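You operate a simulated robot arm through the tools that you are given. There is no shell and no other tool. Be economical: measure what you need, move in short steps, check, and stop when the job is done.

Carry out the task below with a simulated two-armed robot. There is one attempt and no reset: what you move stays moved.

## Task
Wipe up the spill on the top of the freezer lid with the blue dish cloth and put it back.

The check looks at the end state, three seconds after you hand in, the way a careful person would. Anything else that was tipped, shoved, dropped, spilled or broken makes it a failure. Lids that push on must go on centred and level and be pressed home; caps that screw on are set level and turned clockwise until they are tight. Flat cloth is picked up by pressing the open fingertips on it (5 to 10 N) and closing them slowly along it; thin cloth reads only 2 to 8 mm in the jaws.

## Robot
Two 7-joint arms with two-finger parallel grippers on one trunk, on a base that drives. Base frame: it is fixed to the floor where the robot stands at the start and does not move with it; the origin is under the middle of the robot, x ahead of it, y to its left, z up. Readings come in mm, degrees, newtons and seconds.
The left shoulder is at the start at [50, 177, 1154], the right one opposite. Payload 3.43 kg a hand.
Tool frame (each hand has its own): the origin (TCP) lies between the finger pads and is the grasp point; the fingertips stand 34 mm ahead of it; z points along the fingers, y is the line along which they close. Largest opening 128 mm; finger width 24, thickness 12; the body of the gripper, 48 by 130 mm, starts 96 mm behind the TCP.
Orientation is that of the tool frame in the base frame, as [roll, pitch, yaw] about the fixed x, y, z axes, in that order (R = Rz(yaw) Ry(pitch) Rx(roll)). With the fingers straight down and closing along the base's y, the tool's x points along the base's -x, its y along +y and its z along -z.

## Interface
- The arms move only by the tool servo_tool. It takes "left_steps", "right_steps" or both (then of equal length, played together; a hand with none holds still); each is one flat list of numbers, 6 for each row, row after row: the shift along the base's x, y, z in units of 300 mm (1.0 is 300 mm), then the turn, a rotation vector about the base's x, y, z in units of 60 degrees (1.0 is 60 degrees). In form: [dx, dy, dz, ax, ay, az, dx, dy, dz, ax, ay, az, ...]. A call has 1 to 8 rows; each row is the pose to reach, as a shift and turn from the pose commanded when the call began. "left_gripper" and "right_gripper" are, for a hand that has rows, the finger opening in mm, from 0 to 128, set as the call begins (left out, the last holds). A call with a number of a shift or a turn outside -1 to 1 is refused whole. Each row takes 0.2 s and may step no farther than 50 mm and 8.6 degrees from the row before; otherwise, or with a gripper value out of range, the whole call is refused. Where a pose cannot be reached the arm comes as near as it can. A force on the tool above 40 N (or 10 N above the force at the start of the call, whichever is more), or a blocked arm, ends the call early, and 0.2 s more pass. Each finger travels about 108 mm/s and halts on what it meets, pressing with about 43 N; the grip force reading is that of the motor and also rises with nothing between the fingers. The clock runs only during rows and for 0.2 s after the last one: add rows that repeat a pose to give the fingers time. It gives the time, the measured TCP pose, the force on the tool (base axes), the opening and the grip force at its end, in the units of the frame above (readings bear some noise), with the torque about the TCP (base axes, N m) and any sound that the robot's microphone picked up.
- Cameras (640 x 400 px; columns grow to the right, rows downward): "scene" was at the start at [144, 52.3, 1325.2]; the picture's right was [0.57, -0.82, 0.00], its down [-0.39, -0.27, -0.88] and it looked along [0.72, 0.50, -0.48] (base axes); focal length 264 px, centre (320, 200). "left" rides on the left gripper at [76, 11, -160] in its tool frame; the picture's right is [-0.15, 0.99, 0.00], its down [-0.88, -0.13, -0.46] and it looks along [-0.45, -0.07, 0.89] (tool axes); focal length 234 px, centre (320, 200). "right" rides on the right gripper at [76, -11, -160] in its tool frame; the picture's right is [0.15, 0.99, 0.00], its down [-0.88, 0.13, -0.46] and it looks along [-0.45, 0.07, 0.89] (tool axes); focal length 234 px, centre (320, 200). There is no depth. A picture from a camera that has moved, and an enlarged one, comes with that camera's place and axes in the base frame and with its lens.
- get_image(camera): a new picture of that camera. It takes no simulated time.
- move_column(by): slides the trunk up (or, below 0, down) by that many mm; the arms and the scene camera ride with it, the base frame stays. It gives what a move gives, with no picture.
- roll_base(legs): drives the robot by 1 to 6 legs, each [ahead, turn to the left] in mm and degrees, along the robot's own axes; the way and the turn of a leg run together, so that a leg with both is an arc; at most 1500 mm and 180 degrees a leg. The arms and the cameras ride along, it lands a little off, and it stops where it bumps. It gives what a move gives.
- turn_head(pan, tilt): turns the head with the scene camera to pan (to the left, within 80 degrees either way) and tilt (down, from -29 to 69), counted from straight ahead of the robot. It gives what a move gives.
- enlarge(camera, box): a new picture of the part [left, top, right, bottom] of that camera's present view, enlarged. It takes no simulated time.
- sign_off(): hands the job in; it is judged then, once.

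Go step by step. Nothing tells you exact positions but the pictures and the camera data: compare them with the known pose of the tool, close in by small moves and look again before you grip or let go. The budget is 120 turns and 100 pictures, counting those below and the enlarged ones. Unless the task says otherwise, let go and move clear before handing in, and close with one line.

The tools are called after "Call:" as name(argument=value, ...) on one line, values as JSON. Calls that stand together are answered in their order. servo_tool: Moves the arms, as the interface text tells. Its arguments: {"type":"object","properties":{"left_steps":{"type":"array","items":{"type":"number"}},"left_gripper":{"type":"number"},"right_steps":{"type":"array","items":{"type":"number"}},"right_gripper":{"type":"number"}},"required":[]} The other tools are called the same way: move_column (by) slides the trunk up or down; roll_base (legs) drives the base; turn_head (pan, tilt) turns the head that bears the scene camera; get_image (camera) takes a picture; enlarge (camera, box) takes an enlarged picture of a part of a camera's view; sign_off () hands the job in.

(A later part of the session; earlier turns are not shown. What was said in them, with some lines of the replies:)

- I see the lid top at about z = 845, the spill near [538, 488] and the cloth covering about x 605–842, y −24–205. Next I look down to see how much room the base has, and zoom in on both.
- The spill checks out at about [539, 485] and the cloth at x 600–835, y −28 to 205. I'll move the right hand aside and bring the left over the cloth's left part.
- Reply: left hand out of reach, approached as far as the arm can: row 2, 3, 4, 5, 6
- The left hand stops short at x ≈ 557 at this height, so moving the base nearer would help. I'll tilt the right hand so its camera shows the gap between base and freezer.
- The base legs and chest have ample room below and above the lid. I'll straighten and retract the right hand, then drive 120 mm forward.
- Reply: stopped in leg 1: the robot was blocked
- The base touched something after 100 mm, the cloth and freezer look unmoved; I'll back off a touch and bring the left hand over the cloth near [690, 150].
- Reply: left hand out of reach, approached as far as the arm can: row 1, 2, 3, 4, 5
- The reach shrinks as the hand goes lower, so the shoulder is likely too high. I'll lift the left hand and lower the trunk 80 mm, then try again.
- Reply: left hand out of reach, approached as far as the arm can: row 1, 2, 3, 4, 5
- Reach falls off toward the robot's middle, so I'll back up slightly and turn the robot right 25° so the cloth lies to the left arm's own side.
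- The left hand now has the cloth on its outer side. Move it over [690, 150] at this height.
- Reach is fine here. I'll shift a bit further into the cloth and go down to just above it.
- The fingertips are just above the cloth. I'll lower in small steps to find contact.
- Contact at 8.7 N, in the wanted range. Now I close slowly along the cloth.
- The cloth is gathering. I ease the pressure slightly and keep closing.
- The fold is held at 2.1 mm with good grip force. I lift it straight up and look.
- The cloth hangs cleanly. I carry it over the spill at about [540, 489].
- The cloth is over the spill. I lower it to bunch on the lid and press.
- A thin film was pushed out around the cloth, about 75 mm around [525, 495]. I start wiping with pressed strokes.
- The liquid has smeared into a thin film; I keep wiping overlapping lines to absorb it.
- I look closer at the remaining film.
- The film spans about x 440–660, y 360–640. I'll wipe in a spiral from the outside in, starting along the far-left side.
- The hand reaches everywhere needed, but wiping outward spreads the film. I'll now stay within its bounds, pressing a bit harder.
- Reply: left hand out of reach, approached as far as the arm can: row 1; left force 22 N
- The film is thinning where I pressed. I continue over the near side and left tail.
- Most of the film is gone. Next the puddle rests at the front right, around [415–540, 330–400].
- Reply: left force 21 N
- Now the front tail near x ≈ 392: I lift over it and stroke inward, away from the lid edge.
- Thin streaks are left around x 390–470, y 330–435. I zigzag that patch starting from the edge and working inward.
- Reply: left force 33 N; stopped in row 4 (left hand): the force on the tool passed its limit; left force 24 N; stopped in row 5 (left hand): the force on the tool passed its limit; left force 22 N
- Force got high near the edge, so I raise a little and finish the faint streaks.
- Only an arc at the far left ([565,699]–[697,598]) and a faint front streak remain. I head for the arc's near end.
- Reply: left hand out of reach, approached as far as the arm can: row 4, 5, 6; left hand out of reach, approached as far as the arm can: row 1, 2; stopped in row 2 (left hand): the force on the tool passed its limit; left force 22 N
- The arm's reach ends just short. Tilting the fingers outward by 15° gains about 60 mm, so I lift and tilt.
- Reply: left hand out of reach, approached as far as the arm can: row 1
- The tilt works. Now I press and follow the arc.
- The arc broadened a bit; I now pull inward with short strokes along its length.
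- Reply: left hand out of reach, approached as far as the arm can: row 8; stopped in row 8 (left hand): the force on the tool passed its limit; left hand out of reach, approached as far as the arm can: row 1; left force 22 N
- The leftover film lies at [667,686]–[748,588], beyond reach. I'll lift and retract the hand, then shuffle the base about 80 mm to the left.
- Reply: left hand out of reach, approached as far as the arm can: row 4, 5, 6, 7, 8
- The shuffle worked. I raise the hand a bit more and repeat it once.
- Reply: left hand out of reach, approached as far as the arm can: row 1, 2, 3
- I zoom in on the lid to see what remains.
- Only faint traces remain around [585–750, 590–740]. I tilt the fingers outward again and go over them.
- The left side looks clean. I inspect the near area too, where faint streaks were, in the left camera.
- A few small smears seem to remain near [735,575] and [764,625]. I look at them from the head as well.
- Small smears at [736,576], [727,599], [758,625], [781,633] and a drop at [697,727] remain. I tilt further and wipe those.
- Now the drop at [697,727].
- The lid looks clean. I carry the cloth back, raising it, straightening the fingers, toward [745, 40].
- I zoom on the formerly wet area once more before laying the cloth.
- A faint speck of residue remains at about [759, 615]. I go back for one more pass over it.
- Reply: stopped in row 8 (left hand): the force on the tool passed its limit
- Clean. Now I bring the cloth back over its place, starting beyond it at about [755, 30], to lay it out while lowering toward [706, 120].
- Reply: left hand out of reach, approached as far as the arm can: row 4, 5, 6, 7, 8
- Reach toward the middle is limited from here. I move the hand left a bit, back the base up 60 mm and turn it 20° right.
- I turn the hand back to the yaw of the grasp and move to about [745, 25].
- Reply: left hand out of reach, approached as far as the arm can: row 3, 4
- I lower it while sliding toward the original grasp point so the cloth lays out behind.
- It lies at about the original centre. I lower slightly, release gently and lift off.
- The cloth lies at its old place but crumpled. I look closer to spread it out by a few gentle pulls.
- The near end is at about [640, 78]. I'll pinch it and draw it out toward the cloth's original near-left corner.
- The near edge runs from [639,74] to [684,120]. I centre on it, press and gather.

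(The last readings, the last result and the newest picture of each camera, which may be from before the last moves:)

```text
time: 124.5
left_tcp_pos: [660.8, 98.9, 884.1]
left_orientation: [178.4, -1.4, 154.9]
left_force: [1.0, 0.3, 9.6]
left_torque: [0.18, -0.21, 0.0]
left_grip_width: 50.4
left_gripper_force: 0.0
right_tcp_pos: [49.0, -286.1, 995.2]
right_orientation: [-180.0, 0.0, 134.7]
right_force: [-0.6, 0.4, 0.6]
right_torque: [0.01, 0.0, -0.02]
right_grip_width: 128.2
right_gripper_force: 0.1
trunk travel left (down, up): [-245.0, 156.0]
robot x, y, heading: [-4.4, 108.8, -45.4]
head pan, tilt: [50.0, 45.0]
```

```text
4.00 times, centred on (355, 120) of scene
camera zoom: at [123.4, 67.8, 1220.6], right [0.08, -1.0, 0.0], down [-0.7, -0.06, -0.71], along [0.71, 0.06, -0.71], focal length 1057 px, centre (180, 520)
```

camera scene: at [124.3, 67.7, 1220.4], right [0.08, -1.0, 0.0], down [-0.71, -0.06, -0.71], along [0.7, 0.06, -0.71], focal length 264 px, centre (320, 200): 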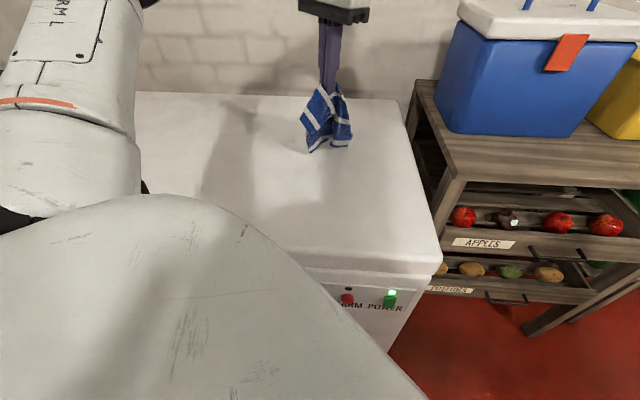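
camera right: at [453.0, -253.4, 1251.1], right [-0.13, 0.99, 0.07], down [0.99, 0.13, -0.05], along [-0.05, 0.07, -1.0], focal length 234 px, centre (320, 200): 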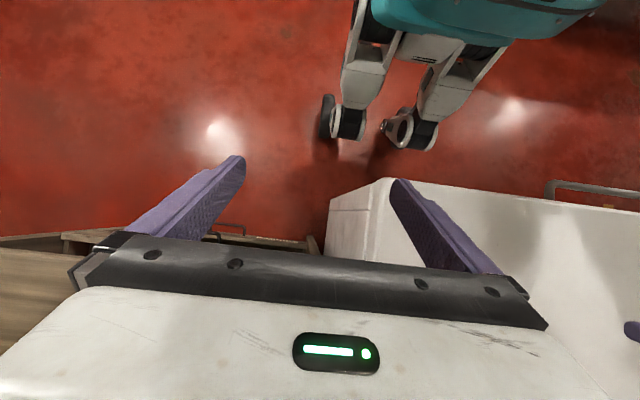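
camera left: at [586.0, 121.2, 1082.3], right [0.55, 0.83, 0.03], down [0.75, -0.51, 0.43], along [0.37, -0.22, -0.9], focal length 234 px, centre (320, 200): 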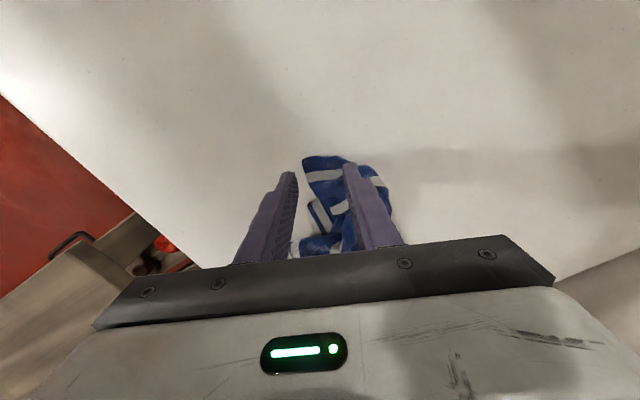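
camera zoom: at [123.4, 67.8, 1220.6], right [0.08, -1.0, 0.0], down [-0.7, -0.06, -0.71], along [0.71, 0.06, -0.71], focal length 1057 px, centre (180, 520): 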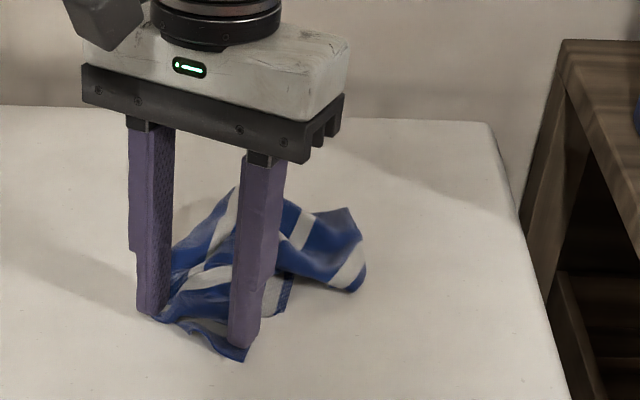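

Contact at 9.6 N. I close slowly on the edge.

Call:
servo_tool(left_steps=[0, 0, 0, 0, 0, 0], left_gripper=40)

Call:
servo_tool(left_steps=[0, 0, 0.003, 0, 0, 0], left_gripper=30)

Call:
servo_tool(left_steps=[0, 0, 0, 0, 0, 0], left_gripper=20)

Call:
servo_tool(left_steps=[0, 0, 0, 0, 0, 0], left_gripper=10)

Call:
servo_tool(left_steps=[0, 0, 0, 0, 0, 0, 0, 0, 0, 0, 0, 0], left_gripper=0)

Call:
enlarge(camera="scene", box=[290, 70, 420, 170])

```text
time: 124.9
left_tcp_pos: [659.9, 97.9, 884.3]
left_orientation: [178.4, -1.4, 154.9]
left_force: [-0.4, -0.7, 10.4]
left_torque: [0.09, -0.16, 0.0]
left_grip_width: 39.3
left_gripper_force: 0.0
right_tcp_pos: [49.1, -286.0, 995.3]
right_orientation: [180.0, 0.0, 134.7]
right_force: [-0.1, -0.3, 0.4]
right_torque: [-0.03, 0.01, -0.01]
right_grip_width: 128.0
right_gripper_force: 0.1
trunk travel left (down, up): [-245.0, 156.0]
robot x, y, heading: [-8.5, 112.7, -45.4]
head pan, tilt: [50.0, 45.0]
```

```text
time: 125.3
left_tcp_pos: [661.0, 98.1, 883.4]
left_orientation: [178.3, -1.5, 154.9]
left_force: [-0.6, -2.5, 9.0]
left_torque: [0.01, -0.1, -0.01]
left_grip_width: 29.2
left_gripper_force: 0.0
right_tcp_pos: [48.9, -285.9, 994.1]
right_orientation: [-180.0, -0.2, 134.7]
right_force: [0.3, -0.9, -0.3]
right_torque: [-0.03, 0.02, 0.02]
right_grip_width: 128.1
right_gripper_force: 0.0
trunk travel left (down, up): [-245.0, 156.0]
robot x, y, heading: [-5.9, 109.6, -45.4]
head pan, tilt: [50.0, 45.0]
```

```text
time: 125.7
left_tcp_pos: [661.2, 98.8, 885.6]
left_orientation: [178.3, -1.4, 154.8]
left_force: [-0.2, -1.6, 9.4]
left_torque: [0.01, -0.09, -0.03]
left_grip_width: 19.9
left_gripper_force: 0.0
right_tcp_pos: [48.0, -286.4, 994.8]
right_orientation: [-180.0, 0.1, 134.7]
right_force: [-0.5, 0.0, -0.5]
right_torque: [0.01, 0.0, -0.01]
right_grip_width: 128.3
right_gripper_force: 0.0
trunk travel left (down, up): [-245.0, 156.0]
robot x, y, heading: [-3.3, 109.7, -45.8]
head pan, tilt: [50.0, 45.0]
```

```text
time: 126.1
left_tcp_pos: [661.4, 100.0, 885.5]
left_orientation: [178.2, -1.4, 154.8]
left_force: [1.0, 1.8, 12.8]
left_torque: [0.14, -0.1, 0.01]
left_grip_width: 10.1
left_gripper_force: 6.9
right_tcp_pos: [47.9, -285.3, 994.5]
right_orientation: [180.0, 0.0, 134.6]
right_force: [-0.2, 0.3, -0.1]
right_torque: [-0.01, -0.01, 0.02]
right_grip_width: 127.8
right_gripper_force: 0.1
trunk travel left (down, up): [-245.0, 156.0]
robot x, y, heading: [-9.8, 111.0, -45.3]
head pan, tilt: [50.0, 45.0]
```

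```text
time: 126.7
left_tcp_pos: [661.4, 100.4, 886.6]
left_orientation: [178.3, -1.5, 154.9]
left_force: [2.1, 1.7, 15.9]
left_torque: [0.15, -0.13, 0.01]
left_grip_width: 5.5
left_gripper_force: 39.5
right_tcp_pos: [47.5, -285.9, 995.0]
right_orientation: [-179.9, 0.1, 134.7]
right_force: [-0.2, 0.1, 0.1]
right_torque: [0.04, -0.01, 0.0]
right_grip_width: 127.9
right_gripper_force: 0.0
trunk travel left (down, up): [-245.0, 156.0]
robot x, y, heading: [-6.5, 108.9, -45.7]
head pan, tilt: [50.0, 45.0]
```

```text
4.00 times, centred on (355, 120) of scene
camera zoom: at [122.8, 67.9, 1220.7], right [0.08, -1.0, 0.0], down [-0.7, -0.06, -0.71], along [0.71, 0.06, -0.71], focal length 1057 px, centre (180, 520)
```

zoom: 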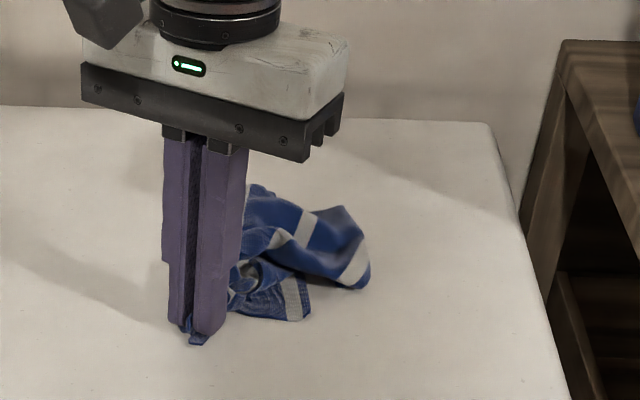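

The edge is gripped. I lift it so the cloth hangs out straight, above [735, 30].

Call:
servo_tool(left_steps=[0, 0, 0.12, 0, 0, 0, 0.03, -0.03, 0.26, 0, 0, 0, 0.08, -0.08, 0.39, 0, 0, 0, 0.13, -0.13, 0.5, 0, 0, 0, 0.19, -0.19, 0.58, 0, 0, 0, 0.245, -0.24, 0.63, 0, 0, 0, 0.245, -0.24, 0.63, 0, 0, 0])

Call:
enlarge(camera="scene", box=[260, 20, 440, 160])

```text
time: 128.3
left_tcp_pos: [717.3, 42.3, 1058.4]
left_orientation: [178.3, -1.6, 154.9]
left_force: [0.0, 0.5, -0.3]
left_torque: [0.0, 0.01, 0.0]
left_grip_width: 5.0
left_gripper_force: 39.3
left hand out of reach, approached as far as the arm can: row 6, 7
right_tcp_pos: [48.5, -287.1, 994.8]
right_orientation: [180.0, -0.1, 134.7]
right_force: [-0.2, -0.7, 0.2]
right_torque: [0.01, 0.02, 0.0]
right_grip_width: 128.0
right_gripper_force: 0.0
trunk travel left (down, up): [-245.0, 156.0]
robot x, y, heading: [-6.4, 111.9, -45.5]
head pan, tilt: [50.0, 45.0]
```

```text
2.86 times, centred on (350, 90) of scene
camera zoom: at [124.4, 67.7, 1220.3], right [0.08, -1.0, 0.0], down [-0.7, -0.06, -0.71], along [0.7, 0.06, -0.71], focal length 755 px, centre (234, 514)
```

zoom: 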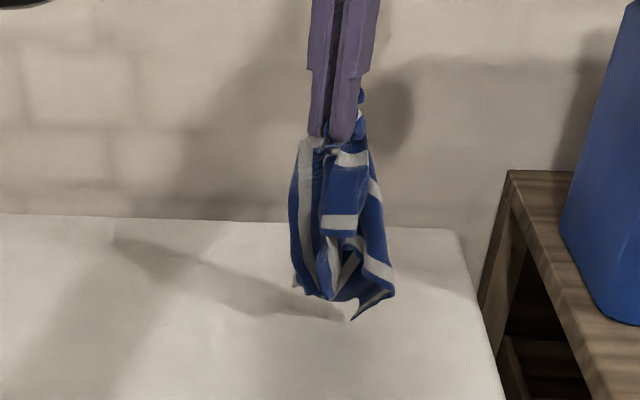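

Now I lay it down in an arc toward [620, 195].

Call:
servo_tool(left_steps=[0, 0, -0.117, 0, 0, 0, -0.0625, 0.0986, -0.167, 0, 0, 0, -0.134, 0.211, -0.233, 0, 0, 0, -0.1965, 0.31, -0.317, 0, 0, 0, -0.25, 0.394, -0.4, 0, 0, 0, -0.295, 0.465, -0.493, 0, 0, 0, -0.3216, 0.507, -0.563, 0, 0, 0, -0.3216, 0.507, -0.563, 0, 0, 0])

Call:
enlarge(camera="scene", box=[240, 50, 430, 180])

```text
time: 130.1
left_tcp_pos: [619.5, 193.5, 889.6]
left_orientation: [178.3, -1.3, 154.9]
left_force: [-0.7, -0.8, 7.3]
left_torque: [-0.01, 0.01, 0.01]
left_grip_width: 4.7
left_gripper_force: 39.8
right_tcp_pos: [49.0, -286.8, 994.0]
right_orientation: [-179.9, 0.0, 134.7]
right_force: [-0.2, -0.1, -0.2]
right_torque: [-0.03, 0.02, -0.03]
right_grip_width: 128.0
right_gripper_force: 0.0
trunk travel left (down, up): [-245.0, 156.0]
robot x, y, heading: [-5.0, 111.7, -45.6]
head pan, tilt: [50.0, 45.0]
```

```text
3.08 times, centred on (335, 115) of scene
camera zoom: at [123.5, 67.5, 1220.6], right [0.08, -1.0, 0.0], down [-0.7, -0.06, -0.71], along [0.71, 0.06, -0.71], focal length 813 px, centre (274, 462)
```

zoom: 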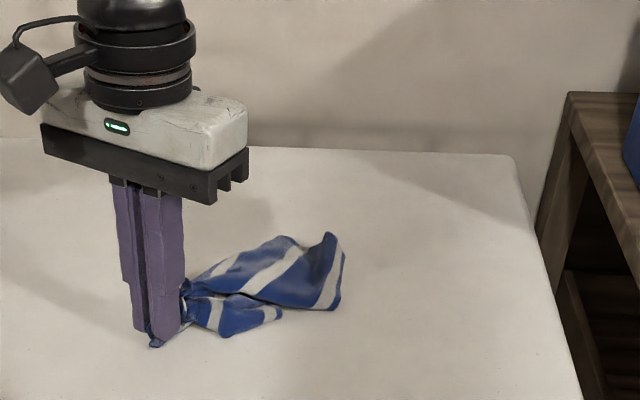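

Much flatter, but about 45 mm off centre. I lift it again, starting further out with a finger tilt, and lay it again ending nearer.

Call:
servo_tool(left_steps=[0, 0, 0.14, 0, 0, 0, 0.05, -0.07, 0.28, 0, 0, 0, 0.11, -0.16, 0.39, 0, 0, 0, 0.18, -0.26, 0.47, -0.02, -0.08, 0, 0.25, -0.36, 0.53, -0.041, -0.161, 0, 0.33, -0.45, 0.54, -0.062, -0.242, 0, 0.4, -0.53, 0.54, -0.083, -0.323, 0, 0.47, -0.56, 0.54, -0.083, -0.323, 0])

Call:
enlarge(camera="scene", box=[250, 20, 430, 160])

```text
time: 131.9
left_tcp_pos: [763.3, 26.9, 1051.8]
left_orientation: [174.5, 18.1, 154.3]
left_force: [0.7, -1.0, -1.0]
left_torque: [-0.01, 0.02, -0.01]
left_grip_width: 4.9
left_gripper_force: 39.2
right_tcp_pos: [48.1, -286.8, 995.7]
right_orientation: [-180.0, -0.1, 134.7]
right_force: [0.4, -0.4, 0.3]
right_torque: [0.0, 0.0, -0.01]
right_grip_width: 128.1
right_gripper_force: 0.1
trunk travel left (down, up): [-245.0, 156.0]
robot x, y, heading: [-2.2, 110.5, -45.7]
head pan, tilt: [50.0, 45.0]
```

```text
2.86 times, centred on (340, 90) of scene
camera zoom: at [124.6, 67.5, 1220.3], right [0.08, -1.0, 0.0], down [-0.71, -0.06, -0.71], along [0.7, 0.06, -0.71], focal length 755 px, centre (263, 514)
```

zoom: 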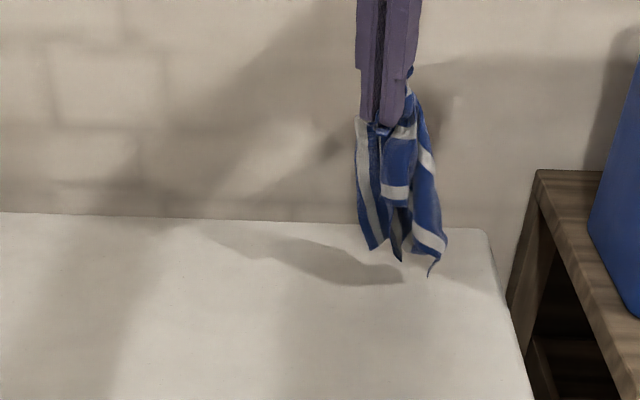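

Good start position. Lay it down again toward [668, 158].

Call:
servo_tool(left_steps=[0, 0, -0.133, 0, 0, 0, -0.0587, 0.081, -0.193, 0.014, 0.055, 0, -0.127, 0.175, -0.26, 0.028, 0.11, 0, -0.192, 0.264, -0.333, 0.042, 0.165, 0, -0.245, 0.337, -0.41, 0.056, 0.22, 0, -0.29, 0.399, -0.49, 0.07, 0.275, 0, -0.317, 0.437, -0.54, 0.083, 0.323, 0, -0.317, 0.437, -0.54, 0.083, 0.323, 0])

Call:
enlarge(camera="scene", box=[240, 50, 430, 180])

```text
time: 133.7
left_tcp_pos: [667.6, 158.1, 888.4]
left_orientation: [178.2, -1.5, 154.9]
left_force: [-0.7, -1.1, 4.4]
left_torque: [-0.01, -0.04, -0.02]
left_grip_width: 5.1
left_gripper_force: 38.9
right_tcp_pos: [48.6, -287.7, 995.7]
right_orientation: [180.0, -0.1, 134.7]
right_force: [-0.7, -0.1, 1.1]
right_torque: [-0.05, -0.01, -0.04]
right_grip_width: 128.2
right_gripper_force: 0.1
trunk travel left (down, up): [-245.0, 156.0]
robot x, y, heading: [-6.3, 108.3, -45.0]
head pan, tilt: [50.0, 45.0]
```

```text
3.08 times, centred on (335, 115) of scene
camera zoom: at [123.8, 67.6, 1220.5], right [0.08, -1.0, 0.0], down [-0.7, -0.06, -0.71], along [0.71, 0.06, -0.71], focal length 813 px, centre (274, 462)
```

zoom: 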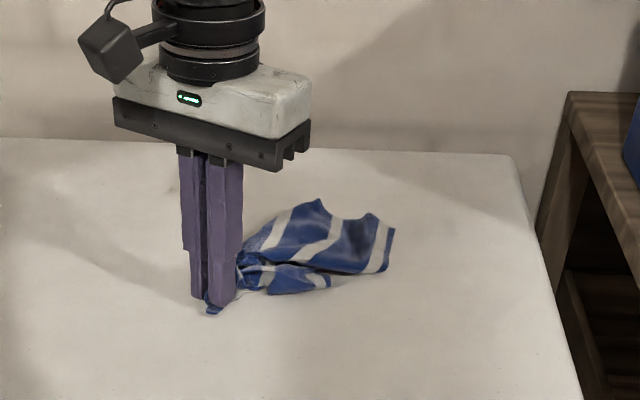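

It now lies flatter and centred near [730, 85]. I release gently and lift away.

Call:
servo_tool(left_steps=[0, 0, 0, 0, 0, 0, 0, 0, 0, 0, 0, 0], left_gripper=24)

Call:
servo_tool(left_steps=[0, 0, 0.05, 0, 0, 0, 0, 0, 0.15, 0, 0, 0, 0, 0, 0.3, 0, 0, 0, -0.05, 0.1, 0.4, 0, 0, 0, -0.1, 0.22, 0.45, 0, 0, 0, -0.15, 0.35, 0.5, 0, 0, 0, -0.15, 0.35, 0.5, 0, 0, 0])

Call:
get_image(camera="scene")

Call:
enlarge(camera="scene", box=[240, 50, 430, 180])

```text
time: 134.3
left_tcp_pos: [668.1, 158.7, 889.4]
left_orientation: [178.2, -1.6, 155.0]
left_force: [-1.0, -0.3, -0.4]
left_torque: [-0.01, -0.01, -0.01]
left_grip_width: 24.1
left_gripper_force: 0.1
right_tcp_pos: [48.6, -286.0, 994.1]
right_orientation: [-180.0, -0.2, 134.6]
right_force: [-0.9, 0.1, 0.8]
right_torque: [-0.03, 0.02, -0.02]
right_grip_width: 128.0
right_gripper_force: 0.1
trunk travel left (down, up): [-245.0, 156.0]
robot x, y, heading: [-7.9, 109.8, -45.5]
head pan, tilt: [50.0, 45.0]
```

```text
time: 135.9
left_tcp_pos: [622.7, 264.6, 1037.9]
left_orientation: [178.2, -1.7, 154.9]
left_force: [0.3, -0.5, 1.1]
left_torque: [0.04, 0.04, -0.02]
left_grip_width: 24.1
left_gripper_force: 0.0
right_tcp_pos: [48.4, -287.0, 994.2]
right_orientation: [-180.0, -0.2, 134.6]
right_force: [0.8, -0.3, 0.4]
right_torque: [0.0, -0.03, 0.03]
right_grip_width: 128.1
right_gripper_force: 0.0
trunk travel left (down, up): [-245.0, 156.0]
robot x, y, heading: [-0.6, 108.1, -45.5]
head pan, tilt: [50.0, 45.0]
```

```text
18 pictures are left
camera scene: at [124.2, 67.6, 1220.4], right [0.08, -1.0, 0.0], down [-0.7, -0.06, -0.71], along [0.7, 0.06, -0.71], focal length 264 px, centre (320, 200)
```

scene: 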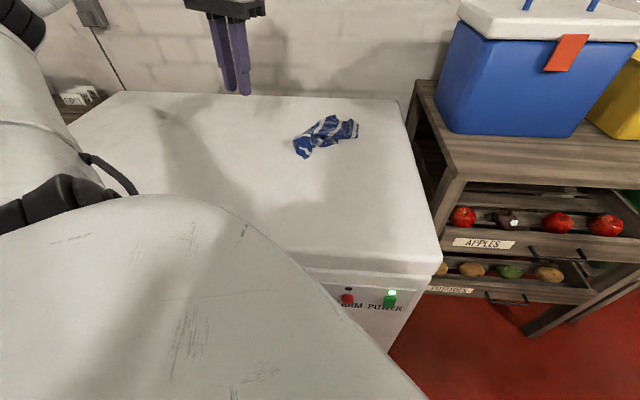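

```text
3.08 times, centred on (335, 115) of scene
camera zoom: at [124.2, 67.6, 1220.4], right [0.08, -1.0, 0.0], down [-0.7, -0.06, -0.71], along [0.7, 0.06, -0.71], focal length 813 px, centre (274, 462)
```

zoom: 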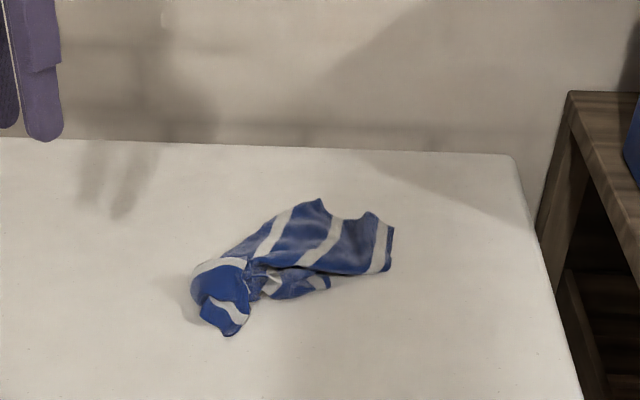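

The cloth lies back at its place. I move the hand over the wiped area for a last check of the lid.

Call:
servo_tool(left_steps=[-0.06, 0.13, 0, 0, 0, 0, -0.13, 0.26, 0, 0, 0, 0, -0.2, 0.39, 0, 0, 0, 0, -0.27, 0.52, 0, 0, 0, 0, -0.34, 0.65, 0.03, 0, 0, 0, -0.34, 0.65, 0.03, 0, 0, 0], left_gripper=60)

Call:
get_image(camera="left")

Call:
enlarge(camera="left", box=[60, 0, 340, 180])

Call:
enlarge(camera="left", box=[340, 0, 600, 250])

```text
time: 137.3
left_tcp_pos: [519.3, 459.0, 1047.7]
left_orientation: [178.3, -1.5, 154.9]
left_force: [0.3, 0.2, 0.4]
left_torque: [-0.02, -0.02, 0.0]
left_grip_width: 60.2
left_gripper_force: 0.0
right_tcp_pos: [48.9, -286.3, 994.3]
right_orientation: [179.9, -0.2, 134.7]
right_force: [0.7, 0.5, -0.4]
right_torque: [-0.02, 0.01, -0.01]
right_grip_width: 127.9
right_gripper_force: 0.2
trunk travel left (down, up): [-245.0, 156.0]
robot x, y, heading: [-7.8, 109.6, -45.4]
head pan, tilt: [50.0, 45.0]
```

```text
16 pictures are left
camera left: at [458.0, 495.6, 1209.5], right [0.55, 0.83, 0.02], down [0.75, -0.51, 0.43], along [0.37, -0.22, -0.9], focal length 234 px, centre (320, 200)
```

left: 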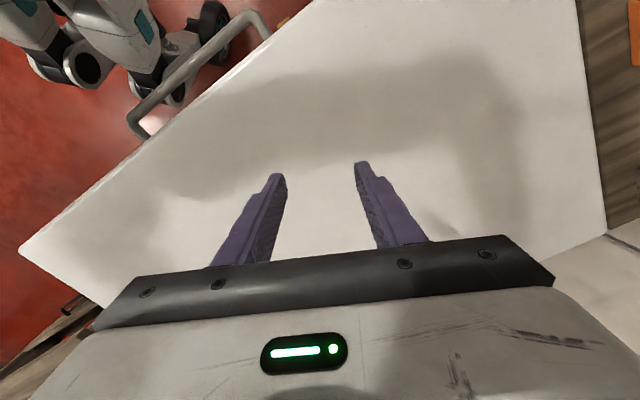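

```text
2.22 times, centred on (200, 90) of left
camera zoom: at [458.0, 495.6, 1209.5], right [0.55, 0.83, 0.02], down [0.75, -0.51, 0.43], along [0.37, -0.22, -0.9], focal length 520 px, centre (587, 444)
```

zoom: 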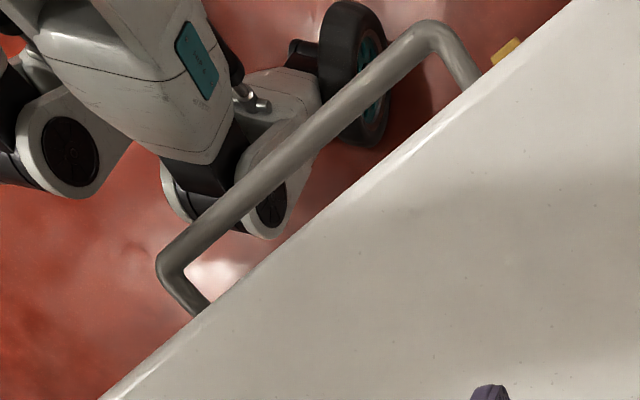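

```text
1.60 times, centred on (470, 125) of left
camera zoom: at [458.0, 495.6, 1209.5], right [0.55, 0.83, 0.02], down [0.75, -0.51, 0.43], along [0.37, -0.22, -0.9], focal length 375 px, centre (80, 320)
```

zoom: 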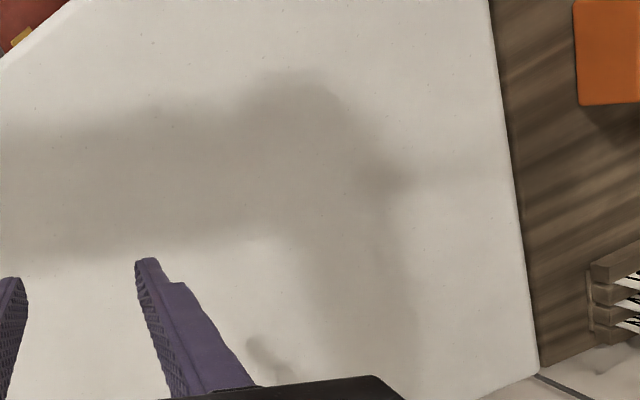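

The lid shows no film left, the cloth is back at its place, and both hands are clear. I hand in.

Call:
sign_off()

```text
The job is handed in.
```

The spill is wiped off the freezer lid, with no film visible in the last close-up pictures. The blue cloth is back in its old place and released, but it lies folded and bunched rather than flat as it was at the start. The base touched something once while driving up and stopped; I saw nothing moved.
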